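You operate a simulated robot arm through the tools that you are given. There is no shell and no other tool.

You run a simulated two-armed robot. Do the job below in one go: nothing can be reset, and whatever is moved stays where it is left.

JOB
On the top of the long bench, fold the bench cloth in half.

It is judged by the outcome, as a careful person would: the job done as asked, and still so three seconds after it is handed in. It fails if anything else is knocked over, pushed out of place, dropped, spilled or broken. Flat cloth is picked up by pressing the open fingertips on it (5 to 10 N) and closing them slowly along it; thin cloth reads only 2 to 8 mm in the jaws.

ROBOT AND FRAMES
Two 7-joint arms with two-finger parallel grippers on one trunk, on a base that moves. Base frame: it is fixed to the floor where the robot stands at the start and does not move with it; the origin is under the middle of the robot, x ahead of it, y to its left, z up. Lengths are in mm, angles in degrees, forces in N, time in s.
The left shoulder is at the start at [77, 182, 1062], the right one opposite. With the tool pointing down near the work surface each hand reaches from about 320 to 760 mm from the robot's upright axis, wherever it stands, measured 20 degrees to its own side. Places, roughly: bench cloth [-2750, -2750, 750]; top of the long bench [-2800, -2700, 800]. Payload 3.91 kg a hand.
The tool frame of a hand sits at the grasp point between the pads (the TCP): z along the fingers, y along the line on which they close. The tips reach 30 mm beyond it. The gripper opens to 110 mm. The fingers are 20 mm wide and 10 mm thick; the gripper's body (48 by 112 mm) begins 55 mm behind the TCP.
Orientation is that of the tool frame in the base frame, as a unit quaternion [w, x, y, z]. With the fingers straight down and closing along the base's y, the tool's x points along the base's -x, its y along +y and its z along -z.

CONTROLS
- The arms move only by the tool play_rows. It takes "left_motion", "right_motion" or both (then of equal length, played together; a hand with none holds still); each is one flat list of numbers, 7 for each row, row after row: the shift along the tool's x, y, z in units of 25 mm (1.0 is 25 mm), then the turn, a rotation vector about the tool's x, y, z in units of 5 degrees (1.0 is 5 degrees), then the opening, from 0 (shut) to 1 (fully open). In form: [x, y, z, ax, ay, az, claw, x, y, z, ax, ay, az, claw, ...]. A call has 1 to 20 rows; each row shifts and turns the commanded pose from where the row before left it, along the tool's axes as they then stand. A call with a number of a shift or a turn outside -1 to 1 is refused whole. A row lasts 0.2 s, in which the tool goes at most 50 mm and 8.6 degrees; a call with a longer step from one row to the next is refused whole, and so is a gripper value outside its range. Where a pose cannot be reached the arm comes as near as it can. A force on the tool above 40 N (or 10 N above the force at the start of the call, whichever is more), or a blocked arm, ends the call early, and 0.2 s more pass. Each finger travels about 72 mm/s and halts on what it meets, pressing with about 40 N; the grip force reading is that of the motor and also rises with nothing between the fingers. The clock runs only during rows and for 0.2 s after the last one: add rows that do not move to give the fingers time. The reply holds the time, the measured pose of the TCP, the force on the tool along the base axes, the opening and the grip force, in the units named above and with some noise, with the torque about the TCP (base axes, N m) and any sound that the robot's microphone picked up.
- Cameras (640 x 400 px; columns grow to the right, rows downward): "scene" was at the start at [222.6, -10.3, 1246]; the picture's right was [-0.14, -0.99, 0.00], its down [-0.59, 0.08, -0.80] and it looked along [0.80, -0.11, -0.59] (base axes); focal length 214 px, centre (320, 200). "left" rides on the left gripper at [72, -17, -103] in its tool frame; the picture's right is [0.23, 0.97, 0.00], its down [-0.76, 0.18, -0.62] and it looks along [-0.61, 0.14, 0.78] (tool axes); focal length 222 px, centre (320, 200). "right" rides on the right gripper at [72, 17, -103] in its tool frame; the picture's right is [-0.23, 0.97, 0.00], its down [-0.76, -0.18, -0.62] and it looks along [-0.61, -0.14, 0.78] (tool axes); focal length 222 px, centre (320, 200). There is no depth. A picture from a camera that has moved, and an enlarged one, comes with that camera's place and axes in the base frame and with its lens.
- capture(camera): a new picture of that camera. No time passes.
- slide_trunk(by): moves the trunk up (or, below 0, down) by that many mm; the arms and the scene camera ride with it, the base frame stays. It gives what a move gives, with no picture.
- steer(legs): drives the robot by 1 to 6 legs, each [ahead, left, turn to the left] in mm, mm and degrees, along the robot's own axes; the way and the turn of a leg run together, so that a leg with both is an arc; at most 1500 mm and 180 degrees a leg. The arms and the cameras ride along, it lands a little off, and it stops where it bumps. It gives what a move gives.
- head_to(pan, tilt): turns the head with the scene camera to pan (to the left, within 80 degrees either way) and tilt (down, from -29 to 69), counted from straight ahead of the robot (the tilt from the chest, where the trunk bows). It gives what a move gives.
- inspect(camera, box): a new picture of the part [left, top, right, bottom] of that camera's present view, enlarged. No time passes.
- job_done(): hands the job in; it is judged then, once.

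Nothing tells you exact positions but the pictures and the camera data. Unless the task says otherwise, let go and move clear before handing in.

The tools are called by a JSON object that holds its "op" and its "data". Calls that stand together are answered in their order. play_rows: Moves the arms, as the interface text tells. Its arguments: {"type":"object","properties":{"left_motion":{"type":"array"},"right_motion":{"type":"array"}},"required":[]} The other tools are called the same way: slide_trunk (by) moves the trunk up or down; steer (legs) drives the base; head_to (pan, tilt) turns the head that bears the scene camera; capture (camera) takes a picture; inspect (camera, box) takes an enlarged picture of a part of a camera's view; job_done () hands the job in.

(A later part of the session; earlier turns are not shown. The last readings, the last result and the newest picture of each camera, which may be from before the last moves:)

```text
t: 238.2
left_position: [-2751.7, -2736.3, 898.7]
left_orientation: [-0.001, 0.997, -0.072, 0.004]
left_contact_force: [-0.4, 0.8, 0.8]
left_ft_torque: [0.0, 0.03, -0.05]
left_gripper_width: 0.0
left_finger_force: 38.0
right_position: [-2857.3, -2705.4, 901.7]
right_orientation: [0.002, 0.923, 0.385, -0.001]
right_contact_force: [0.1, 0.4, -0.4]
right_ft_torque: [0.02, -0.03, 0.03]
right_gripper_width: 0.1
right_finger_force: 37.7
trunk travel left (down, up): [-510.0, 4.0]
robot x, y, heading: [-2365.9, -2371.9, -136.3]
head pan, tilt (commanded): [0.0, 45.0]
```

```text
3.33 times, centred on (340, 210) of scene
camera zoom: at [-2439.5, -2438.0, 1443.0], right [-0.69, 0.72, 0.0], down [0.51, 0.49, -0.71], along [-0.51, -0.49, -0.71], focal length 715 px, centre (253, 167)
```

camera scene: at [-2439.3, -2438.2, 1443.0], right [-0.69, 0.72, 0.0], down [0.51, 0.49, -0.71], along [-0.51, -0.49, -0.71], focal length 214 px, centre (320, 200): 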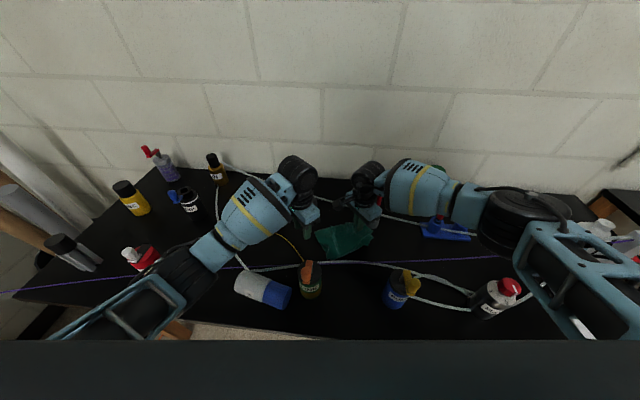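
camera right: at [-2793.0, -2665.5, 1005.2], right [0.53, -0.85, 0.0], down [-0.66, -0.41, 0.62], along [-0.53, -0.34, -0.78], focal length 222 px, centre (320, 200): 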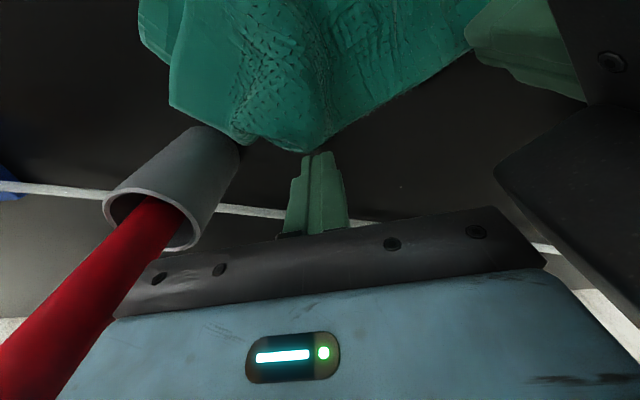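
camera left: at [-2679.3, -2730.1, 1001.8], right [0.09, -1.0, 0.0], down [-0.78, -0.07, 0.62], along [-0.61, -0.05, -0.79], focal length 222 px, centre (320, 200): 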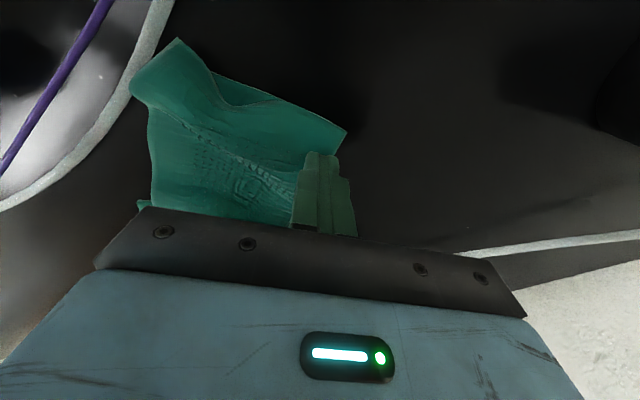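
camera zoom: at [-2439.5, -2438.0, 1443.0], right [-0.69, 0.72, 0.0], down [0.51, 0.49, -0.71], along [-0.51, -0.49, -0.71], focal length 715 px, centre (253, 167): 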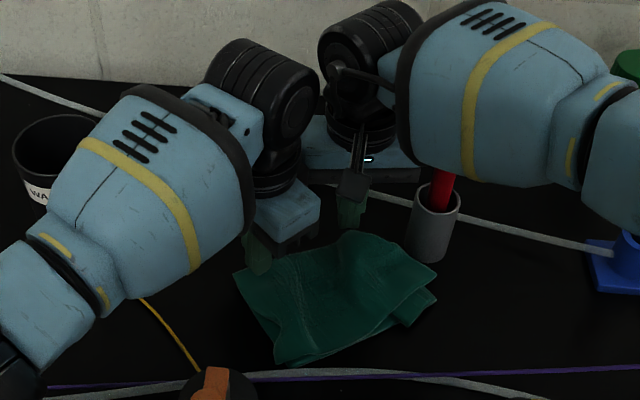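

The left tips are right over the crease's left end, the right ones are just past its right end. I move the right in 25 mm, press both lightly, then draw the left outward while the right holds.

{"op": "play_rows", "data": {"left_motion": [0, 0, 0, 0, 0, 0, 0, 0, 0, 0, 0, 0, 0, 0, 0, 0, 0.2, 0, 0, 0, 0, 0, 0, 0.2, 0, 0, 0, 0, 0, 0, 0, 0, 0, 0, 0], "right_motion": [0.5, 0, 0, 0, 0, 0, 0, 0.5, 0, 0, 0, 0, 0, 0, 0, 0, 0.3, 0, 0, 0, 0, 0, 0, 0.2, 0, 0, 0, 0, 0, 0, 0, 0, 0, 0, 0]}}

```text
t: 239.4
left_position: [-2749.0, -2739.8, 886.1]
left_orientation: [-0.001, 0.998, -0.067, 0.009]
left_contact_force: [21.1, -22.0, -16.8]
left_ft_torque: [1.53, 0.97, 0.48]
left_gripper_width: 0.0
left_finger_force: 37.5
right_position: [-2840.0, -2686.4, 889.8]
right_orientation: [0.002, 0.923, 0.385, -0.002]
right_contact_force: [-20.4, 22.0, 23.6]
right_ft_torque: [-2.37, -2.6, 0.42]
right_gripper_width: 0.0
right_finger_force: 37.0
trunk travel left (down, up): [-510.0, 4.0]
robot x, y, heading: [-2364.9, -2374.4, -136.1]
head pan, tilt (commanded): [0.0, 45.0]
```

The hands' bodies touch again. I shift the left outward 15 mm to separate and re-read the forces.

{"op": "play_rows", "data": {"left_motion": [0.3, 0.28, -0.1, 0, 0, 0, 0, 0.15, 0.15, 0, 0, 0, 0, 0, 0, 0, 0, 0, 0, 0, 0], "right_motion": [0, 0, 0, 0, 0, 0, 0, 0, 0, 0, 0, 0, 0, 0, 0, 0, 0, 0, 0, 0, 0]}}

{"op": "capture", "data": {"camera": "left"}}

{"op": "capture", "data": {"camera": "right"}}

```text
t: 240.2
left_position: [-2742.5, -2746.4, 892.7]
left_orientation: [-0.002, 0.997, -0.073, 0.004]
left_contact_force: [0.0, 0.7, 0.0]
left_ft_torque: [-0.01, 0.0, 0.01]
left_gripper_width: 0.0
left_finger_force: 37.2
right_position: [-2834.8, -2687.3, 887.6]
right_orientation: [0.003, 0.922, 0.387, 0.001]
right_contact_force: [2.2, -0.5, 6.3]
right_ft_torque: [0.07, -0.07, -0.02]
right_gripper_width: 0.1
right_finger_force: 37.6
trunk travel left (down, up): [-510.0, 4.0]
robot x, y, heading: [-2369.7, -2376.5, -136.0]
head pan, tilt (commanded): [0.0, 45.0]
```

```text
taken
camera left: at [-2669.7, -2741.4, 994.7], right [0.08, -1.0, 0.0], down [-0.78, -0.07, 0.62], along [-0.62, -0.05, -0.79], focal length 222 px, centre (320, 200)
```

left: 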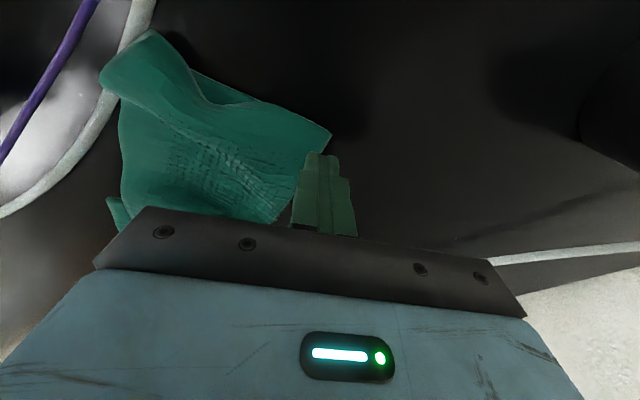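

```text
taken
camera right: at [-2773.5, -2647.4, 991.7], right [0.54, -0.84, 0.01], down [-0.66, -0.42, 0.62], along [-0.52, -0.34, -0.78], focal length 222 px, centre (320, 200)
```

right: 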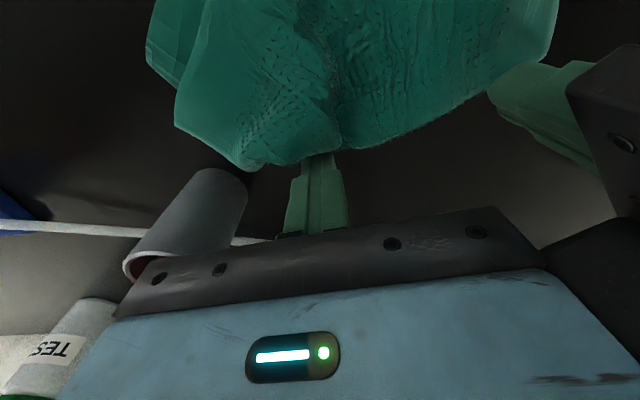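

I have a better idea: pressing with closed fingertips and then opening the gripper will spread the cloth from its middle outward with one hand. First I lift both hands clear and look again.

{"op": "play_rows", "data": {"left_motion": [0, 0, -0.9, 0, 0, 0, 0, 0, 0, -0.9, 0, 0, 0, 0, 0.5, 0.3, -0.9, 0, 0, 0, 0, 0.9, 0.3, -0.9, 0, 0, 0, 0, 0.9, 0.3, -0.9, 0, 0, 0, 0, 0.9, 0.3, -0.9, 0, 0, 0, 0, 0.9, 0, -0.6, 0, 0, 0, 0], "right_motion": [0, 0, -0.9, 0, 0, 0, 0, 0, 0, -0.9, 0, 0, 0, 0, 0, 0, -0.9, 0, 0, 0, 0, 0, -0.5, -0.9, 0, 0, 0, 0, 0, -0.9, -0.9, 0, 0, 0, 0, 0, -0.9, -0.9, 0, 0, 0, 0, 0, -0.9, -0.6, 0, 0, 0, 0]}}

{"op": "inspect", "data": {"camera": "scene", "box": [270, 170, 430, 270]}}

{"op": "capture", "data": {"camera": "scene"}}

```text
t: 241.8
left_position: [-2647.3, -2791.9, 1040.9]
left_orientation: [-0.002, 0.997, -0.071, 0.006]
left_contact_force: [0.4, -0.5, 0.1]
left_ft_torque: [-0.03, -0.01, 0.01]
left_gripper_width: 0.0
left_finger_force: 37.7
right_position: [-2894.6, -2630.2, 1038.8]
right_orientation: [0.003, 0.922, 0.386, -0.001]
right_contact_force: [-0.2, 0.2, 0.2]
right_ft_torque: [-0.01, -0.03, -0.03]
right_gripper_width: 0.1
right_finger_force: 37.2
trunk travel left (down, up): [-510.0, 4.0]
robot x, y, heading: [-2366.7, -2373.9, -136.1]
head pan, tilt (commanded): [0.0, 45.0]
```

```text
4.00 times, centred on (350, 220) of scene
camera zoom: at [-2439.1, -2437.5, 1443.0], right [-0.69, 0.72, 0.0], down [0.51, 0.49, -0.71], along [-0.51, -0.49, -0.71], focal length 858 px, centre (200, 120)
```

zoom: 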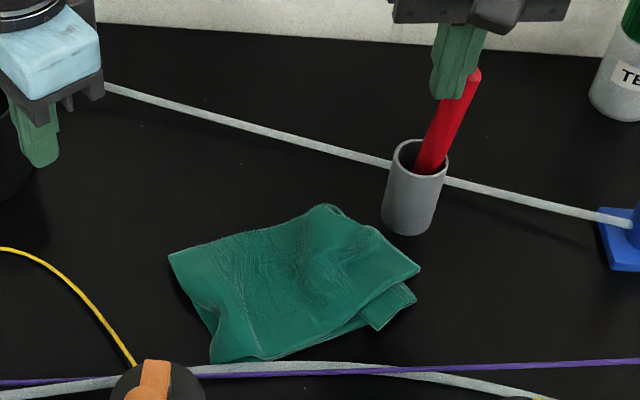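

```text
taken
camera scene: at [-2439.1, -2437.5, 1443.0], right [-0.69, 0.72, 0.0], down [0.51, 0.49, -0.71], along [-0.51, -0.49, -0.71], focal length 214 px, centre (320, 200)
```

scene: 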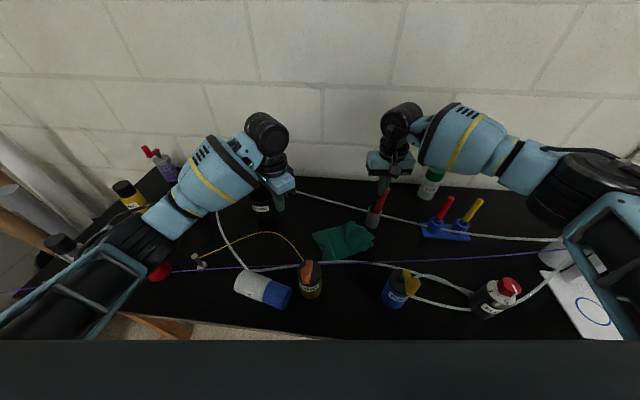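

The crease is gathered to ~144 mm while the open edge is ~192 mm. I bring the right hand over the middle of the crease with its closing line along it, fingers shut, to spread it by opening.

{"op": "play_rows", "data": {"right_motion": [0, 0, 0, 0, 0, -0.84, 0, 0, 0, 0, 0, 0, -0.84, 0, 0, 0, 0, 0, 0, -0.84, 0, 0, 0, 0, 0, 0, -0.84, 0, 0, 0, 0, 0, 0, -0.84, 0, -0.152, 0.869, 0, 0, 0, 0, 0, -0.152, 0.869, 0, 0, 0, 0, 0, -0.152, 0.869, 0, 0, 0, 0, 0, -0.152, 0.869, 0, 0, 0, 0, 0, -0.152, 0.869, 0, 0, 0, 0, 0, -0.152, 0.869, 0, 0, 0, 0, 0, 0, 0, 0.9, 0, 0, 0, 0, 0, 0, 0.9, 0, 0, 0, 0, 0, 0, 0.9, 0, 0, 0, 0, 0, 0, 0.9, 0, 0, 0, 0, 0, 0, 0.9, 0, 0, 0, 0]}}

{"op": "capture", "data": {"camera": "right"}}

{"op": "inspect", "data": {"camera": "scene", "box": [270, 150, 430, 270]}}

```text
t: 245.2
left_position: [-2648.3, -2792.6, 1039.9]
left_orientation: [-0.001, 0.997, -0.071, 0.005]
left_contact_force: [0.3, 0.3, 0.5]
left_ft_torque: [0.04, 0.01, 0.01]
left_gripper_width: 0.0
left_finger_force: 37.4
right_position: [-2786.2, -2703.0, 926.2]
right_orientation: [0.003, 0.836, 0.548, 0.0]
right_contact_force: [0.1, 0.4, -0.1]
right_ft_torque: [0.0, -0.03, -0.01]
right_gripper_width: 0.0
right_finger_force: 37.6
trunk travel left (down, up): [-510.0, 4.0]
robot x, y, heading: [-2365.9, -2373.6, -136.2]
head pan, tilt (commanded): [0.0, 45.0]
```

```text
taken
camera right: at [-2740.8, -2644.2, 1030.1], right [0.8, -0.6, 0.0], down [-0.47, -0.62, 0.63], along [-0.37, -0.5, -0.78], focal length 222 px, centre (320, 200)
```

right: 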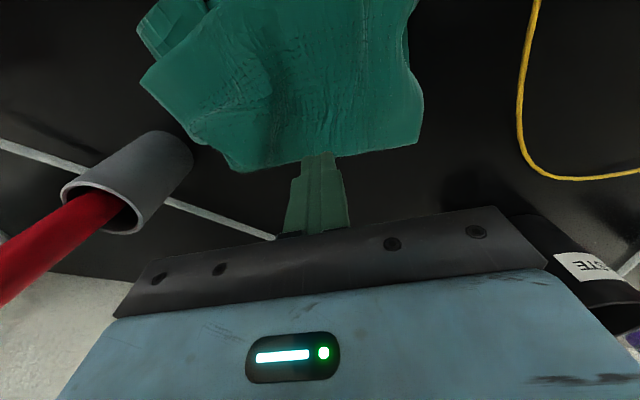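

```text
3.33 times, centred on (350, 210) of scene
camera zoom: at [-2439.7, -2438.2, 1442.9], right [-0.69, 0.72, 0.0], down [0.51, 0.49, -0.71], along [-0.51, -0.49, -0.71], focal length 715 px, centre (220, 167)
```

zoom: 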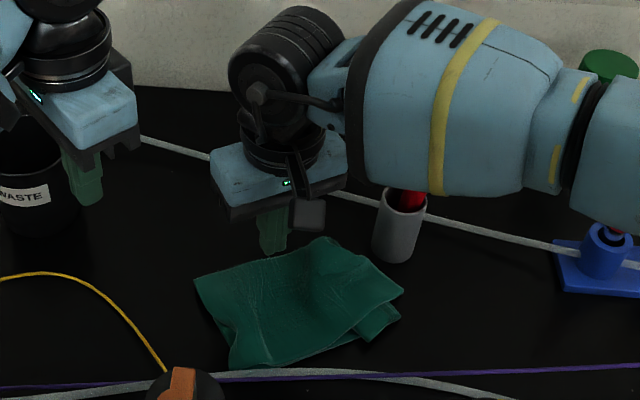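

The tips are about 13 mm inside the middle of the crease. I move a little further in, press to about 10 N, and open slowly to spread the crease.

{"op": "play_rows", "data": {"right_motion": [0.3, 0, 0, 0, 0, 0, 0, 0, 0, 0.6, 0, 0, 0, 0, 0, 0, 0.5, 0, 0, 0, 0, 0, 0, 0.3, 0, 0, 0, 0, 0, 0, 0.1, 0, 0, 0, 0, 0, 0, 0, 0, 0, 0, 0]}}

```text
t: 246.6
left_position: [-2647.7, -2793.0, 1041.0]
left_orientation: [-0.002, 0.997, -0.072, 0.004]
left_contact_force: [-1.1, -0.5, -0.5]
left_ft_torque: [0.02, 0.0, 0.0]
left_gripper_width: 0.1
left_finger_force: 38.1
right_position: [-2782.4, -2697.6, 888.7]
right_orientation: [0.002, 0.837, 0.547, -0.001]
right_contact_force: [-0.3, 0.2, 1.2]
right_ft_torque: [0.01, 0.01, -0.02]
right_gripper_width: 0.0
right_finger_force: 37.6
trunk travel left (down, up): [-510.0, 4.0]
robot x, y, heading: [-2366.8, -2375.2, -136.0]
head pan, tilt (commanded): [0.0, 45.0]
```

{"op": "play_rows", "data": {"right_motion": [0, 0, 0.1, 0, 0, 0, 0, 0, 0, 0.06, 0, 0, 0, 0, 0, 0, 0, 0, 0, 0, 0.05, 0, 0, 0, 0, 0, 0, 0.1, 0, 0, 0, 0, 0, 0, 0.15, 0, 0, 0, 0, 0, 0, 0.2, 0, 0, 0, 0, 0, 0, 0.25, 0, 0, 0, 0, 0, 0, 0.3, 0, 0, 0, 0, 0, 0, 0.35, 0, 0, 0, 0, 0, 0, 0.4, 0, 0, 0, 0, 0, 0, 0.45, 0, 0, 0, 0, 0, 0, 0.5, 0, 0, 0, 0, 0, 0, 0.55, 0, 0, 0, 0, 0, 0, 0.6, 0, 0, 0, 0, 0, 0, 0.65, 0, 0, 0, 0, 0, 0, 0.7, 0, 0, 0, 0, 0, 0, 0.75]}}

{"op": "capture", "data": {"camera": "right"}}

{"op": "inspect", "data": {"camera": "scene", "box": [270, 150, 430, 270]}}

```text
t: 250.2
left_position: [-2646.3, -2791.6, 1042.3]
left_orientation: [-0.002, 0.997, -0.072, 0.003]
left_contact_force: [-0.6, 0.2, -0.5]
left_ft_torque: [0.0, 0.0, 0.02]
left_gripper_width: 0.0
left_finger_force: 37.8
right_position: [-2780.9, -2698.9, 886.5]
right_orientation: [0.003, 0.836, 0.549, -0.002]
right_contact_force: [4.0, -2.4, 20.9]
right_ft_torque: [0.08, -0.01, -0.03]
right_gripper_width: 73.0
right_finger_force: 0.1
trunk travel left (down, up): [-510.0, 4.0]
robot x, y, heading: [-2364.6, -2370.9, -136.0]
head pan, tilt (commanded): [0.0, 45.0]
```

```text
taken
camera right: at [-2735.9, -2637.5, 989.3], right [0.8, -0.6, 0.0], down [-0.47, -0.62, 0.63], along [-0.37, -0.51, -0.78], focal length 222 px, centre (320, 200)
```

right: 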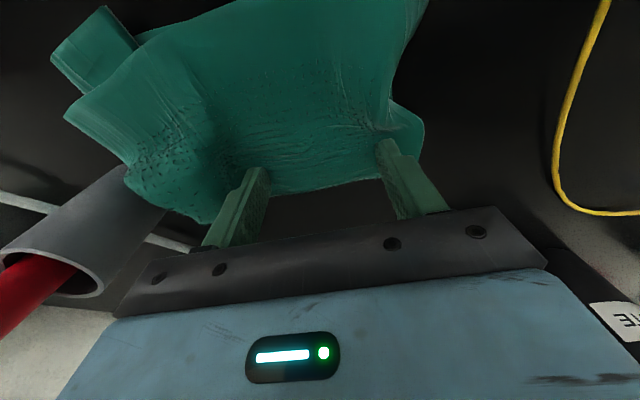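

```text
3.33 times, centred on (350, 210) of scene
camera zoom: at [-2437.5, -2437.3, 1443.1], right [-0.69, 0.72, 0.0], down [0.51, 0.49, -0.71], along [-0.51, -0.49, -0.71], focal length 715 px, centre (220, 167)
```

zoom: 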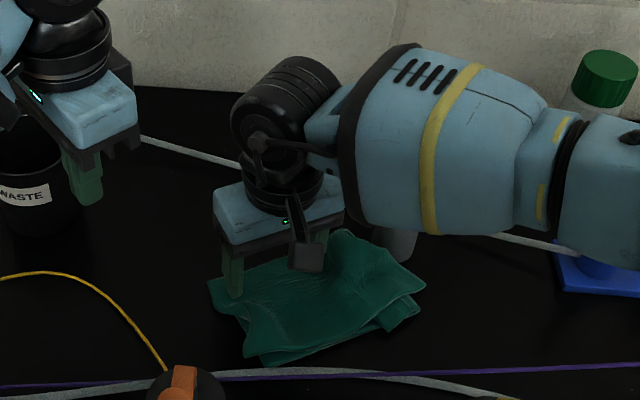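

That spread the crease well (73 mm opening). The right end is now close to the cup, so while still pressing I drag the whole cloth left and a bit forward and turn it square.

{"op": "play_rows", "data": {"right_motion": [-0.1, 0.15, 0, 0, 0, 0.5, 0.66, -0.1, 0.15, 0, 0, 0, 0.5, 0.66, -0.1, 0.15, 0, 0, 0, 0.5, 0.66, -0.1, 0.15, 0, 0, 0, 0.5, 0.66, -0.1, 0.15, 0, 0, 0, 0.5, 0.66, -0.1, 0.15, 0, 0, 0, 0.5, 0.66, -0.1, 0.15, 0, 0, 0, 0.5, 0.66, -0.1, 0.15, 0, 0, 0, 0.5, 0.66]}}

{"op": "capture", "data": {"camera": "right"}}

{"op": "inspect", "data": {"camera": "scene", "box": [270, 150, 430, 270]}}

```text
t: 252.0
left_position: [-2647.5, -2790.1, 1042.1]
left_orientation: [0.0, 0.997, -0.072, 0.005]
left_contact_force: [-0.2, 0.8, 0.0]
left_ft_torque: [-0.04, 0.02, -0.01]
left_gripper_width: 0.0
left_finger_force: 37.7
right_position: [-2765.5, -2731.6, 885.8]
right_orientation: [0.003, 0.919, 0.394, -0.001]
right_contact_force: [-1.7, 5.1, 23.8]
right_ft_torque: [0.43, 0.24, 0.07]
right_gripper_width: 71.1
right_finger_force: 0.0
trunk travel left (down, up): [-510.0, 4.0]
robot x, y, heading: [-2368.6, -2375.0, -136.0]
head pan, tilt (commanded): [0.0, 45.0]
```

```text
taken
camera right: at [-2704.2, -2689.4, 989.2], right [0.55, -0.84, 0.01], down [-0.65, -0.42, 0.63], along [-0.52, -0.35, -0.78], focal length 222 px, centre (320, 200)
```

right: 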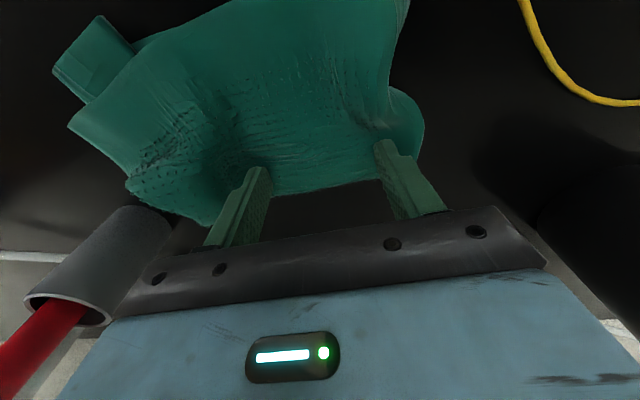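

```text
3.33 times, centred on (350, 210) of scene
camera zoom: at [-2438.3, -2436.2, 1443.1], right [-0.69, 0.72, 0.0], down [0.51, 0.49, -0.71], along [-0.51, -0.49, -0.71], focal length 715 px, centre (220, 167)
```

zoom: 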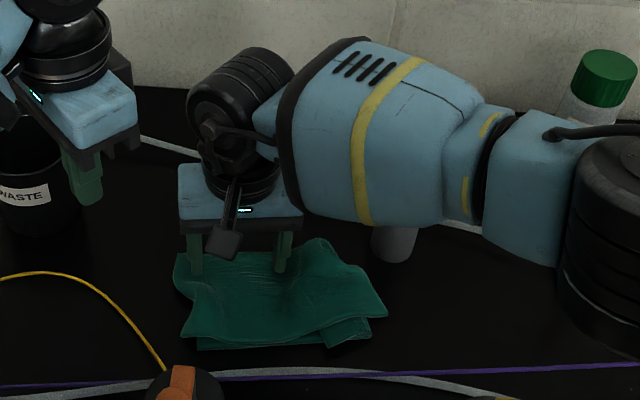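

That worked very nicely: the cloth moved and squared up. I lift the right hand straight up and aside to see the state.

{"op": "play_rows", "data": {"right_motion": [0, 0, -0.4, 0, 0, 0, 0.66, 0, 0, -0.9, 0, 0, 0, 0.5, 0, 0, -0.9, 0, 0, 0, 0.3, 0, 0, -0.9, 0, 0, 0, 0, 0, -0.6, -0.9, 0, 0, 0, 0, 0, -0.9, -0.9, 0, 0, 0, 0, 0, -0.9, -0.6, 0, 0, 0, 0, 0, -0.9, 0, 0, 0, 0, 0, 0, -0.9, 0, 0, 0, 0, 0]}}

{"op": "inspect", "data": {"camera": "scene", "box": [270, 170, 430, 270]}}

{"op": "capture", "data": {"camera": "right"}}

```text
t: 254.0
left_position: [-2648.3, -2792.3, 1041.2]
left_orientation: [-0.002, 0.997, -0.071, 0.006]
left_contact_force: [0.3, -0.3, -0.3]
left_ft_torque: [-0.03, 0.0, 0.03]
left_gripper_width: 0.0
left_finger_force: 38.0
right_position: [-2842.3, -2657.1, 1020.4]
right_orientation: [0.003, 0.919, 0.394, -0.001]
right_contact_force: [0.1, -0.7, -0.3]
right_ft_torque: [0.01, 0.01, -0.01]
right_gripper_width: 0.0
right_finger_force: 37.7
trunk travel left (down, up): [-510.0, 4.0]
robot x, y, heading: [-2372.2, -2376.1, -135.9]
head pan, tilt (commanded): [0.0, 45.0]
```

```text
4.00 times, centred on (350, 220) of scene
camera zoom: at [-2440.1, -2437.5, 1442.9], right [-0.69, 0.72, 0.0], down [0.51, 0.49, -0.71], along [-0.51, -0.49, -0.71], focal length 858 px, centre (200, 120)
```

zoom: 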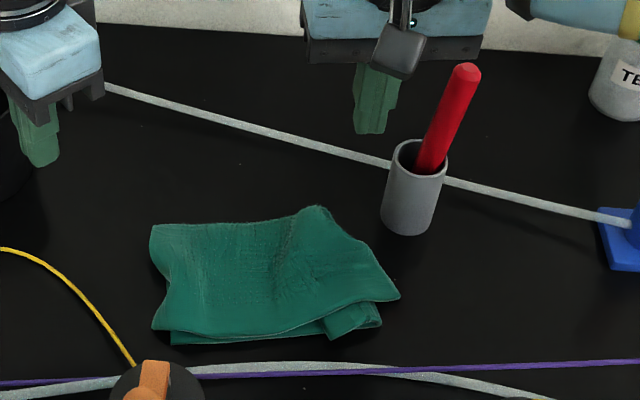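

```text
taken
camera right: at [-2780.6, -2616.1, 1124.2], right [0.55, -0.84, 0.0], down [-0.65, -0.43, 0.62], along [-0.52, -0.35, -0.78], focal length 222 px, centre (320, 200)
```

right: 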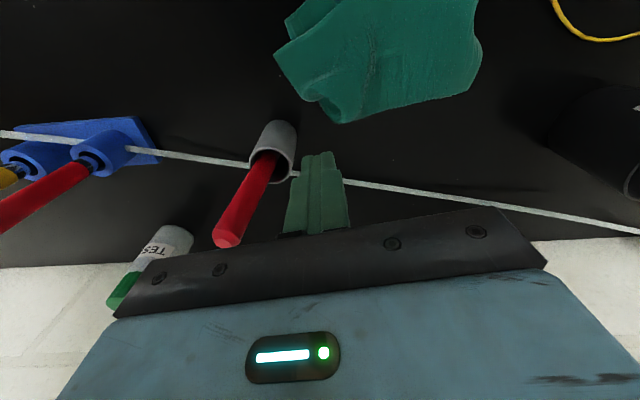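

Now it looks like a proper folded rectangle; the remaining flaw is the right end of the crease, which is bunched ~50 mm short. Let me zoom in there.

{"op": "inspect", "data": {"camera": "right", "box": [240, 0, 500, 160]}}

{"op": "inspect", "data": {"camera": "scene", "box": [300, 185, 380, 260]}}

{"op": "capture", "data": {"camera": "left"}}

```text
2.46 times, centred on (370, 80) of right
camera zoom: at [-2780.6, -2616.1, 1124.2], right [0.55, -0.84, 0.0], down [-0.65, -0.43, 0.62], along [-0.52, -0.35, -0.78], focal length 547 px, centre (197, 495)
```

zoom: 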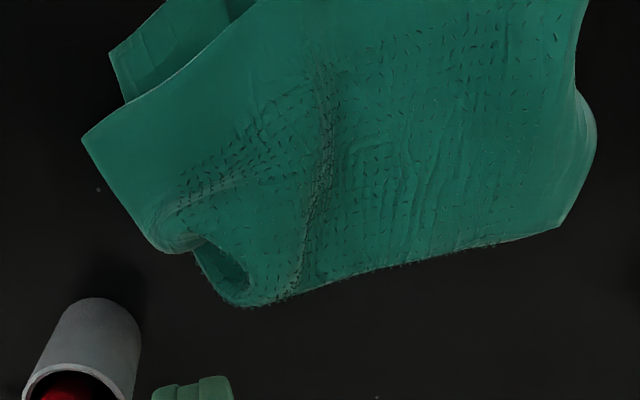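

```text
5.33 times, centred on (340, 222) of scene
camera zoom: at [-2440.1, -2437.5, 1442.9], right [-0.69, 0.72, 0.0], down [0.51, 0.49, -0.71], along [-0.51, -0.49, -0.71], focal length 1144 px, centre (213, 80)
```

zoom: 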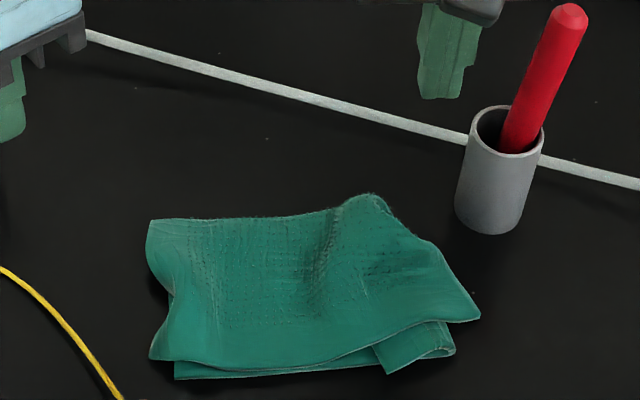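

```text
taken
camera left: at [-2575.6, -2785.8, 1144.2], right [0.09, -1.0, 0.0], down [-0.79, -0.07, 0.62], along [-0.61, -0.05, -0.79], focal length 222 px, centre (320, 200)
```

left: 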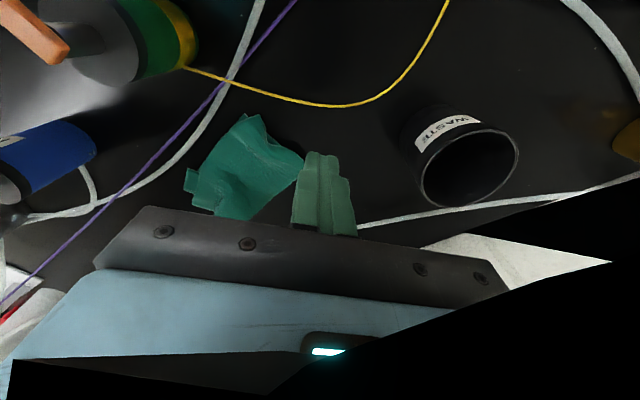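

There is a ridge in the cloth near R ≈ 62–95 running from the crease inward. I straddle it with the fingers half open, press, and open further to pull it flat (symmetrically, so the right edge stays clear of the cup).

{"op": "play_rows", "data": {"right_motion": [0, 0.56, 0, 0, 0, 0, 0.2, 0, 0.56, 0, 0, 0, 0, 0.45, 0, 0.56, 0, 0, 0, 0, 0.45, 0, 0.55, 0, 0, 0, 0, 0.45, 0, 0, 0.9, 0, 0, 0, 0.45, 0, 0, 0.9, 0, 0, 0, 0.45, 0, 0, 0.9, 0, 0, 0, 0.45, 0, 0, 0.9, 0, 0, 0, 0.45, 0, 0, 0.9, 0, 0, 0, 0.45, 0, 0, 0.5, 0, 0, 0, 0.45, 0, 0, 0.3, 0, 0, 0, 0.45, 0, 0, 0, 0, 0, 0, 0.45]}}

{"op": "capture", "data": {"camera": "right"}}

```text
t: 256.6
left_position: [-2646.7, -2791.8, 1042.7]
left_orientation: [-0.001, 0.997, -0.072, 0.004]
left_contact_force: [0.4, -1.2, -0.2]
left_ft_torque: [-0.01, 0.01, -0.01]
left_gripper_width: 0.0
left_finger_force: 37.6
right_position: [-2801.9, -2697.6, 891.3]
right_orientation: [0.004, 0.919, 0.394, -0.002]
right_contact_force: [1.7, 1.0, 14.8]
right_ft_torque: [0.48, 0.16, -0.1]
right_gripper_width: 49.0
right_finger_force: 0.0
trunk travel left (down, up): [-510.0, 4.0]
robot x, y, heading: [-2367.0, -2373.3, -136.4]
head pan, tilt (commanded): [0.0, 45.0]
```

```text
taken
camera right: at [-2739.8, -2656.7, 995.1], right [0.55, -0.84, 0.01], down [-0.65, -0.42, 0.63], along [-0.52, -0.35, -0.78], focal length 222 px, centre (320, 200)
```

right: 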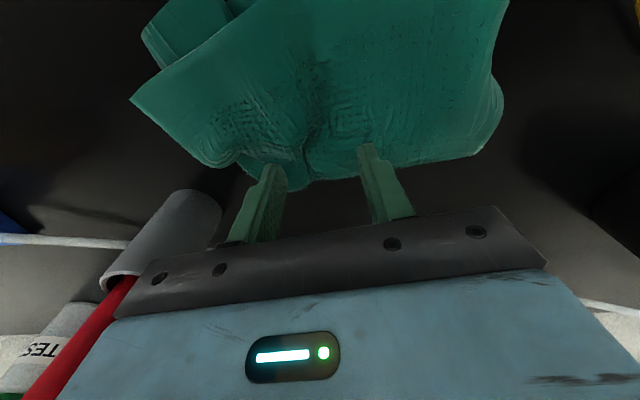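

Both fingers straddle the ridge with 15 N. I open slowly now.

{"op": "play_rows", "data": {"right_motion": [0, 0, 0, 0, 0, 0, 0.48, 0, 0, 0, 0, 0, 0, 0.51, 0, 0, 0, 0, 0, 0, 0.54, 0, 0, 0, 0, 0, 0, 0.57, 0, 0, 0, 0, 0, 0, 0.6, 0, 0, 0, 0, 0, 0, 0.63, 0, 0, 0, 0, 0, 0, 0.66, 0, 0, 0, 0, 0, 0, 0.69, 0, 0, 0, 0, 0, 0, 0.72, 0, 0, 0, 0, 0, 0, 0.75, 0, 0, 0, 0, 0, 0, 0.78, 0, 0, 0, 0, 0, 0, 0.81, 0, 0, 0, 0, 0, 0, 0.84, 0, 0, 0, 0, 0, 0, 0.87, 0, 0, 0, 0, 0, 0, 0.9, 0, 0, 0, 0, 0, 0, 0.93]}}

{"op": "capture", "data": {"camera": "right"}}

{"op": "inspect", "data": {"camera": "scene", "box": [270, 150, 430, 270]}}

```text
t: 260.0
left_position: [-2645.8, -2791.9, 1042.1]
left_orientation: [-0.001, 0.997, -0.072, 0.004]
left_contact_force: [-0.2, -0.9, -0.9]
left_ft_torque: [0.0, 0.01, 0.0]
left_gripper_width: 0.1
left_finger_force: 37.4
right_position: [-2802.1, -2696.9, 891.5]
right_orientation: [0.002, 0.919, 0.394, -0.002]
right_contact_force: [4.3, -5.1, 23.5]
right_ft_torque: [0.9, 0.65, -0.05]
right_gripper_width: 99.2
right_finger_force: 0.0
trunk travel left (down, up): [-510.0, 4.0]
robot x, y, heading: [-2367.6, -2375.3, -136.0]
head pan, tilt (commanded): [0.0, 45.0]
```

```text
taken
camera right: at [-2739.0, -2656.5, 994.3], right [0.55, -0.84, 0.0], down [-0.65, -0.43, 0.63], along [-0.52, -0.35, -0.78], focal length 222 px, centre (320, 200)
```

right: 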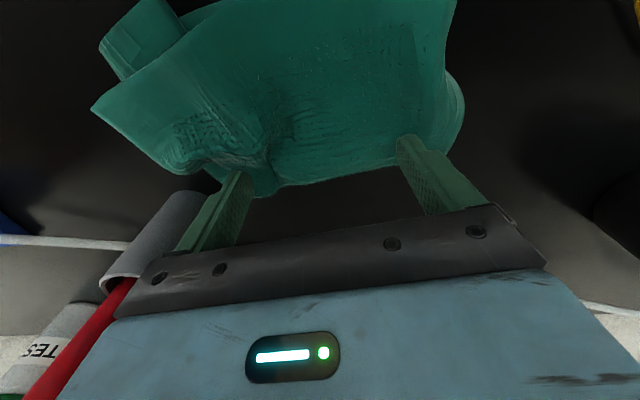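

```text
3.33 times, centred on (350, 210) of scene
camera zoom: at [-2437.3, -2437.5, 1443.1], right [-0.69, 0.72, 0.0], down [0.51, 0.49, -0.71], along [-0.51, -0.49, -0.71], focal length 715 px, centre (220, 167)
```

zoom: 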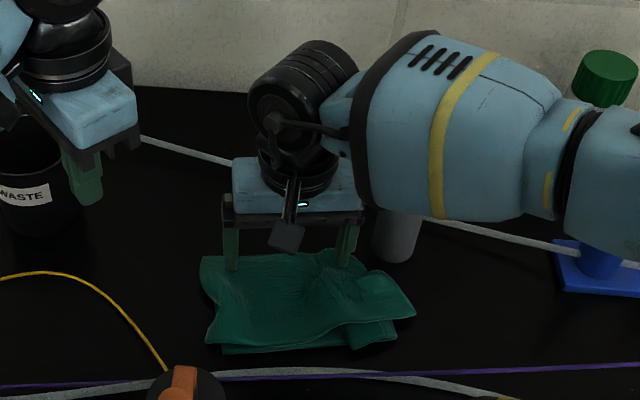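

The crease is flatter. While pressing, I drag the cloth 25 mm left away from the cup, then lift to view.

{"op": "play_rows", "data": {"right_motion": [0, 0.2, 0, 0, 0, 0, 0.93, 0, 0.2, 0, 0, 0, 0, 0.93, 0, 0.2, 0, 0, 0, 0, 0.93, 0, 0.2, 0, 0, 0, 0, 0.93, 0, 0.2, 0, 0, 0, 0, 0.93, 0, 0, -0.4, 0, 0, 0, 0.93, 0, 0, -0.9, 0, 0, 0, 0.93, 0, 0, -0.9, 0, 0, 0, 0.6, 0, 0, -0.9, 0, 0, 0, 0.3, 0, -0.6, -0.9, 0, 0, 0, 0.1, 0, -0.9, -0.9, 0, 0, 0, 0, 0, -0.9, -0.4, 0, 0, 0, 0, 0, -0.9, 0, 0, 0, 0, 0, 0, -0.9, 0, 0, 0, 0, 0]}}

{"op": "inspect", "data": {"camera": "scene", "box": [270, 170, 430, 270]}}

{"op": "inspect", "data": {"camera": "right", "box": [220, 0, 520, 180]}}

```text
t: 263.0
left_position: [-2648.1, -2791.7, 1042.0]
left_orientation: [-0.001, 0.997, -0.072, 0.006]
left_contact_force: [0.6, 0.4, 0.9]
left_ft_torque: [-0.04, 0.0, 0.01]
left_gripper_width: 0.0
left_finger_force: 37.4
right_position: [-2861.1, -2639.3, 1022.5]
right_orientation: [0.003, 0.919, 0.394, 0.0]
right_contact_force: [0.7, -0.4, 0.3]
right_ft_torque: [0.0, -0.01, 0.01]
right_gripper_width: 0.0
right_finger_force: 38.3
trunk travel left (down, up): [-510.0, 4.0]
robot x, y, heading: [-2367.6, -2374.0, -136.2]
head pan, tilt (commanded): [0.0, 45.0]
```

```text
4.00 times, centred on (350, 220) of scene
camera zoom: at [-2440.1, -2437.5, 1442.9], right [-0.69, 0.72, 0.0], down [0.51, 0.49, -0.71], along [-0.51, -0.49, -0.71], focal length 858 px, centre (200, 120)
```

zoom: 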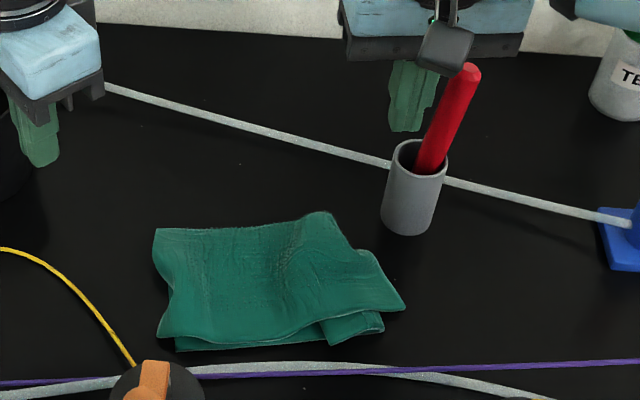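

```text
2.13 times, centred on (370, 90) of right
camera zoom: at [-2799.0, -2598.1, 1125.6], right [0.55, -0.84, 0.01], down [-0.65, -0.43, 0.62], along [-0.52, -0.35, -0.78], focal length 474 px, centre (213, 435)
```

zoom: 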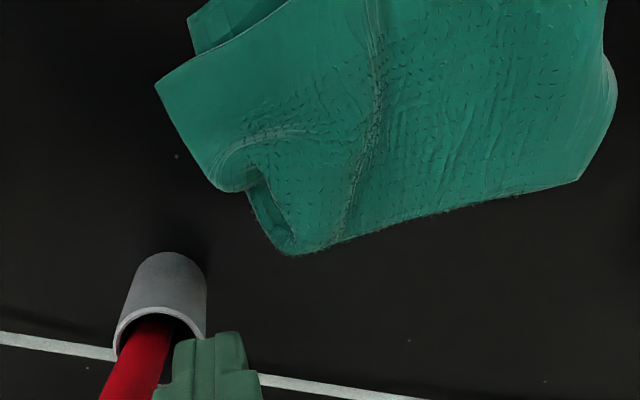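

The ridge sprang back, and the cup is too close on the right to pull that end out. So I first shift the whole folded cloth forward-left by pressing its middle with open fingers, which worked well before.

{"op": "play_rows", "data": {"right_motion": [0.198, 0.78, 0, 0, 0, 0, 0.3, 0.198, 0.78, 0, 0, 0, 0, 0.66, 0.198, 0.78, 0, 0, 0, 0, 0.66, 0.198, 0.78, 0, 0, 0, 0, 0.66, 0.198, 0.78, 0, 0, 0, 0, 0.66, 0, 0, 0.9, 0, 0, 0, 0.66, 0, 0, 0.9, 0, 0, 0, 0.66, 0, 0, 0.9, 0, 0, 0, 0.66, 0, 0, 0.9, 0, 0, 0, 0.66, 0, 0, 0.9, 0, 0, 0, 0.66, 0, 0, 0.6, 0, 0, 0, 0.66, 0, 0, 0.25, 0, 0, 0, 0.66, 0, 0, 0.1, 0, 0, 0, 0.66, 0, 0, 0, 0, 0, 0, 0.66]}}

```text
t: 266.0
left_position: [-2647.6, -2790.5, 1043.2]
left_orientation: [0.0, 0.997, -0.072, 0.003]
left_contact_force: [0.5, 0.3, 0.4]
left_ft_torque: [0.0, -0.02, -0.02]
left_gripper_width: 0.1
left_finger_force: 37.1
right_position: [-2771.1, -2692.2, 889.4]
right_orientation: [0.004, 0.919, 0.395, -0.004]
right_contact_force: [0.7, 2.0, 26.1]
right_ft_torque: [0.7, 0.89, -0.05]
right_gripper_width: 72.7
right_finger_force: 0.3
trunk travel left (down, up): [-510.0, 4.0]
robot x, y, heading: [-2371.2, -2372.8, -136.4]
head pan, tilt (commanded): [0.0, 45.0]
```

{"op": "play_rows", "data": {"right_motion": [-0.158, 0.194, 0, 0, 0, 0, 0.66, -0.158, 0.194, 0, 0, 0, 0, 0.66, -0.158, 0.194, 0, 0, 0, 0, 0.66, -0.158, 0.194, 0, 0, 0, 0, 0.66, -0.158, 0.194, 0, 0, 0, 0, 0.66, -0.158, 0.194, 0, 0, 0, 0, 0.66, -0.158, 0.194, 0, 0, 0, 0, 0.66, -0.158, 0.194, 0, 0, 0, 0, 0.66, 0, 0, -0.4, 0, 0, 0, 0.66, 0, 0, -0.9, 0, 0, 0, 0.5, 0, 0, -0.9, 0, 0, 0, 0.2, 0, 0, -0.9, 0, 0, 0, 0, 0, -0.6, -0.9, 0, 0, 0, 0, 0, -0.9, -0.6, 0, 0, 0, 0, 0, -0.9, 0, 0, 0, 0, 0, 0, -0.9, 0, 0, 0, 0, 0, 0, -0.9, 0, 0, 0, 0, 0]}}

{"op": "inspect", "data": {"camera": "scene", "box": [250, 160, 410, 260]}}

{"op": "inspect", "data": {"camera": "right", "box": [220, 0, 520, 180]}}

```text
t: 269.6
left_position: [-2648.0, -2791.5, 1041.3]
left_orientation: [-0.001, 0.997, -0.072, 0.007]
left_contact_force: [0.9, 0.5, 0.1]
left_ft_torque: [-0.02, -0.03, 0.0]
left_gripper_width: 0.0
left_finger_force: 38.2
right_position: [-2841.2, -2668.4, 1000.4]
right_orientation: [0.002, 0.919, 0.395, -0.001]
right_contact_force: [0.0, 0.7, 0.1]
right_ft_torque: [-0.01, 0.02, -0.01]
right_gripper_width: 0.2
right_finger_force: 37.3
trunk travel left (down, up): [-510.0, 4.0]
robot x, y, heading: [-2365.9, -2374.0, -136.3]
head pan, tilt (commanded): [0.0, 45.0]
```

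```text
4.00 times, centred on (330, 210) of scene
camera zoom: at [-2440.1, -2437.5, 1442.9], right [-0.69, 0.72, 0.0], down [0.51, 0.49, -0.71], along [-0.51, -0.49, -0.71], focal length 858 px, centre (280, 160)
```

zoom: 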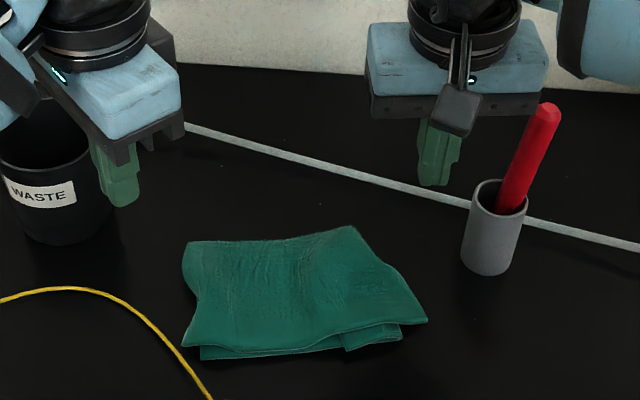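

```text
2.13 times, centred on (370, 90) of right
camera zoom: at [-2779.8, -2626.8, 1104.4], right [0.55, -0.84, 0.0], down [-0.65, -0.43, 0.62], along [-0.52, -0.35, -0.78], focal length 474 px, centre (213, 435)
```

zoom: 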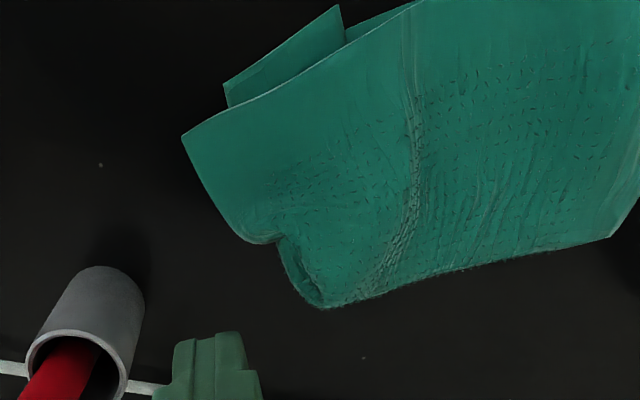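

Very neat now: about 198 mm along the open edge and 150 mm along the crease, well clear of everything. To pull out the crease's right end, I anchor the left part with the left fingertips and press the right ones near the crease's right end.

{"op": "play_rows", "data": {"left_motion": [-0.72, 0.23, 0, 0, 0, 0, 0, -0.72, 0.23, 0, 0, 0, 0, 0, -0.72, 0.23, 0, 0, 0, 0, 0, -0.72, 0.23, 0, 0, 0, 0, 0, 0, 0, 0.9, 0, 0, 0, 0, 0, 0, 0.9, 0, 0, 0, 0, 0, 0, 0.9, 0, 0, 0, 0, 0, 0, 0.9, 0, 0, 0, 0, 0, 0, 0.9, 0, 0, 0, 0, 0, 0, 0.9, 0, 0, 0, 0], "right_motion": [-0.43, 0.6, 0, 0, 0, 0, 0, -0.43, 0.6, 0, 0, 0, 0, 0, -0.43, 0.6, 0, 0, 0, 0, 0, -0.43, 0.6, 0, 0, 0, 0, 0, 0, 0, 0.6, 0, 0, 0, 0, 0, 0, 0.6, 0, 0, 0, 0, 0, 0, 0.6, 0, 0, 0, 0, 0, 0, 0.6, 0, 0, 0, 0, 0, 0, 0.6, 0, 0, 0, 0, 0, 0, 0.6, 0, 0, 0, 0]}}

{"op": "capture", "data": {"camera": "left"}}

{"op": "capture", "data": {"camera": "right"}}

```text
t: 271.8
left_position: [-2719.2, -2805.4, 905.2]
left_orientation: [-0.002, 0.997, -0.071, 0.005]
left_contact_force: [0.7, -0.1, -0.2]
left_ft_torque: [0.04, 0.0, -0.01]
left_gripper_width: 0.0
left_finger_force: 37.4
right_position: [-2827.8, -2740.0, 910.1]
right_orientation: [0.002, 0.919, 0.395, 0.0]
right_contact_force: [0.7, 0.2, -0.2]
right_ft_torque: [-0.02, 0.0, 0.02]
right_gripper_width: 0.0
right_finger_force: 37.9
trunk travel left (down, up): [-510.0, 4.0]
robot x, y, heading: [-2367.2, -2372.6, -135.9]
head pan, tilt (commanded): [0.0, 45.0]
```

```text
taken
camera left: at [-2648.0, -2799.4, 1007.8], right [0.09, -1.0, 0.0], down [-0.79, -0.07, 0.62], along [-0.61, -0.05, -0.79], focal length 222 px, centre (320, 200)
```

left: 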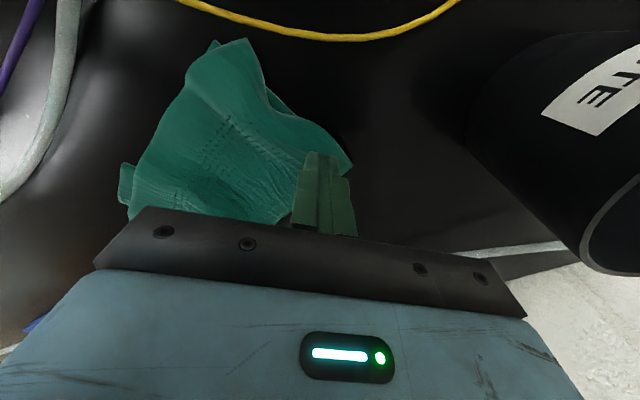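

```text
taken
camera right: at [-2766.3, -2699.2, 1013.9], right [0.55, -0.84, 0.0], down [-0.65, -0.43, 0.62], along [-0.52, -0.35, -0.78], focal length 222 px, centre (320, 200)
```

right: 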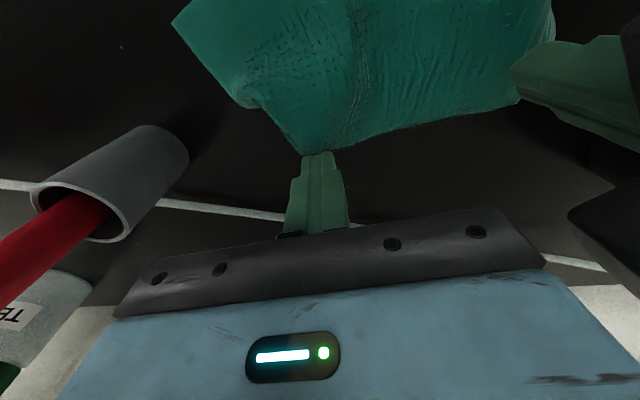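

The left is placed well; the right tips are on the crease line, so I move them 14 mm inward and lower both to press.

{"op": "play_rows", "data": {"left_motion": [0, 0, 0, 0, 0, 0, 0, 0, 0, 0, 0, 0, 0, 0, 0, 0, 0.3, 0, 0, 0, 0, 0, 0, 0.25, 0, 0, 0, 0, 0, 0, 0.1, 0, 0, 0, 0, 0, 0, 0.05, 0, 0, 0, 0], "right_motion": [0.3, 0, -0.1, 0, 0, 0, 0, 0.25, 0, 0, 0, 0, 0, 0, 0, 0, 0.4, 0, 0, 0, 0, 0, 0, 0.35, 0, 0, 0, 0, 0, 0, 0.2, 0, 0, 0, 0, 0, 0, 0.05, 0, 0, 0, 0]}}

{"op": "capture", "data": {"camera": "right"}}

```text
t: 273.2
left_position: [-2718.9, -2805.6, 890.0]
left_orientation: [0.0, 0.997, -0.072, 0.004]
left_contact_force: [-0.3, 0.4, 1.4]
left_ft_torque: [0.01, 0.01, -0.04]
left_gripper_width: 0.1
left_finger_force: 37.5
right_position: [-2818.1, -2730.9, 890.5]
right_orientation: [0.004, 0.919, 0.394, -0.002]
right_contact_force: [3.2, 1.0, 14.2]
right_ft_torque: [0.15, -0.12, -0.02]
right_gripper_width: 0.0
right_finger_force: 37.4
trunk travel left (down, up): [-510.0, 4.0]
robot x, y, heading: [-2365.0, -2373.1, -136.4]
head pan, tilt (commanded): [0.0, 45.0]
```

```text
taken
camera right: at [-2756.6, -2690.0, 994.0], right [0.55, -0.84, 0.01], down [-0.65, -0.42, 0.63], along [-0.52, -0.35, -0.78], focal length 222 px, centre (320, 200)
```

right: 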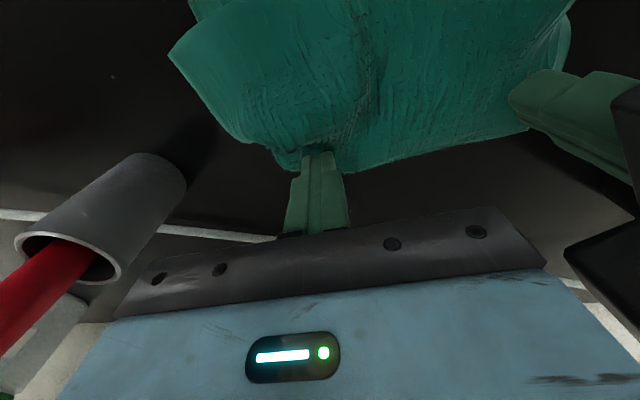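

{"op": "play_rows", "data": {"left_motion": [0, 0, 0.1, 0, 0, 0, 0, 0, 0, 0.08, 0, 0, 0, 0, 0, 0, 0, 0, 0, 0, 0, 0, 0, 0, 0, 0, 0, 0, 0, 0, 0, 0, 0, 0, 0, 0, 0, 0, 0, 0, 0, 0, 0, 0, 0, 0, 0, 0, 0, 0, 0, 0, 0, 0, 0, 0, 0, 0, 0, 0, 0, 0, 0, 0, 0, 0, 0, 0, 0, 0], "right_motion": [0, 0, 0.03, 0, 0, 0, 0, 0, 0, 0, 0, 0, 0, 0, -0.016, -0.21, 0, 0, 0, 0, 0, -0.016, -0.21, 0, 0, 0, 0, 0, -0.016, -0.21, 0, 0, 0, 0, 0, -0.016, -0.21, 0, 0, 0, 0, 0, -0.016, -0.21, 0, 0, 0, 0, 0, -0.016, -0.21, 0, 0, 0, 0, 0, -0.016, -0.21, 0, 0, 0, 0, 0, -0.016, -0.21, 0, 0, 0, 0, 0]}}

{"op": "capture", "data": {"camera": "right"}}

{"op": "inspect", "data": {"camera": "scene", "box": [250, 150, 410, 260]}}

```text
t: 275.4
left_position: [-2720.7, -2804.7, 886.1]
left_orientation: [0.0, 0.998, -0.07, 0.005]
left_contact_force: [0.8, 2.8, 19.4]
left_ft_torque: [0.11, 0.03, -0.01]
left_gripper_width: 0.2
left_finger_force: 37.3
right_position: [-2851.3, -2700.7, 885.0]
right_orientation: [-0.001, 0.919, 0.393, -0.001]
right_contact_force: [-0.7, 0.4, 0.0]
right_ft_torque: [-0.02, 0.01, -0.01]
right_gripper_width: 0.0
right_finger_force: 38.0
trunk travel left (down, up): [-510.0, 4.0]
robot x, y, heading: [-2369.3, -2373.1, -136.3]
head pan, tilt (commanded): [0.0, 45.0]
```

```text
taken
camera right: at [-2790.0, -2659.8, 988.8], right [0.55, -0.84, 0.0], down [-0.65, -0.43, 0.62], along [-0.52, -0.34, -0.78], focal length 222 px, centre (320, 200)
```

right: 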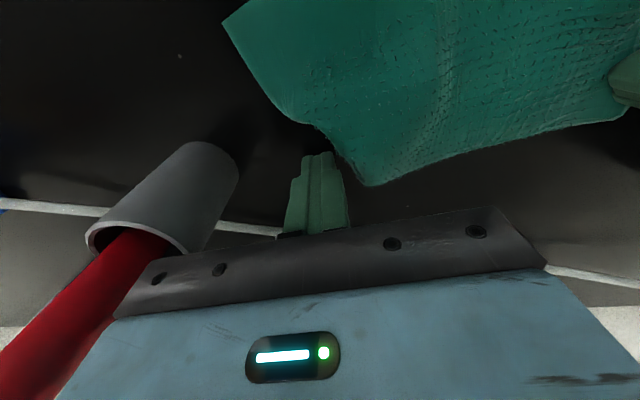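

```text
3.64 times, centred on (330, 205) of scene
camera zoom: at [-2439.0, -2435.7, 1442.9], right [-0.69, 0.72, 0.0], down [0.51, 0.49, -0.71], along [-0.51, -0.49, -0.71], focal length 780 px, centre (284, 182)
```

zoom: 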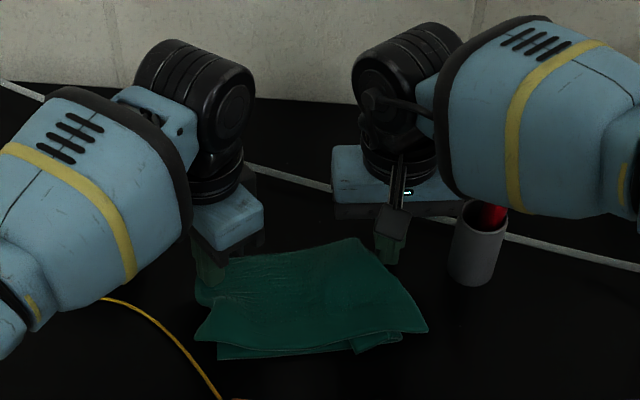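

The right end came out about 10 mm and the ridge is smoother before the tips slid off. I repeat this stroke with firmer pressure.

{"op": "play_rows", "data": {"left_motion": [0, 0, 0, 0, 0, 0, 0, 0, 0, 0, 0, 0, 0, 0, 0, 0, 0, 0, 0, 0, 0, 0, 0, 0, 0, 0, 0, 0, 0, 0, 0, 0, 0, 0, 0, 0, 0, 0, 0, 0, 0, 0, 0, 0, 0, 0, 0, 0, 0], "right_motion": [0, 0, -0.9, 0, 0, 0, 0, -0.2, 0.8, 0, 0, 0, 0, 0, -0.2, 0.85, 0, 0, 0, 0, 0, 0, 0, 0.8, 0, 0, 0, 0, 0, 0, 0.3, 0, 0, 0, 0, 0, 0, 0.1, 0, 0, 0, 0, 0, 0, 0, 0, 0, 0, 0]}}

{"op": "capture", "data": {"camera": "right"}}

```text
t: 277.0
left_position: [-2717.4, -2803.1, 887.1]
left_orientation: [0.0, 0.997, -0.072, 0.003]
left_contact_force: [-1.1, -0.7, 5.4]
left_ft_torque: [-0.01, 0.04, 0.01]
left_gripper_width: 0.0
left_finger_force: 37.8
right_position: [-2825.8, -2740.2, 887.9]
right_orientation: [0.005, 0.919, 0.395, -0.006]
right_contact_force: [6.1, 2.8, 39.8]
right_ft_torque: [0.02, -0.65, 0.04]
right_gripper_width: 0.0
right_finger_force: 37.6
trunk travel left (down, up): [-510.0, 4.0]
robot x, y, heading: [-2368.0, -2372.9, -135.8]
head pan, tilt (commanded): [0.0, 45.0]
```

```text
taken
camera right: at [-2764.0, -2698.5, 990.0], right [0.55, -0.83, 0.01], down [-0.65, -0.42, 0.63], along [-0.52, -0.35, -0.77], focal length 222 px, centre (320, 200)
```

right: 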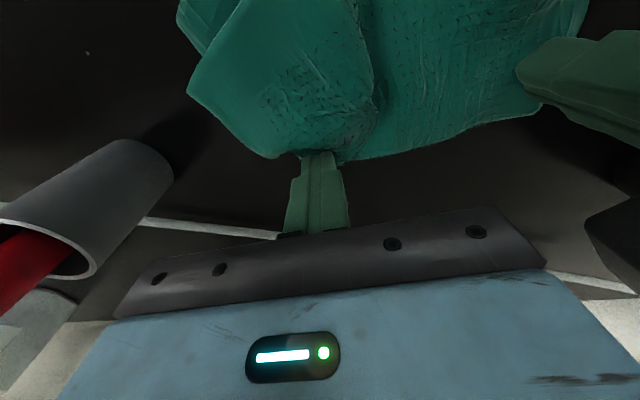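

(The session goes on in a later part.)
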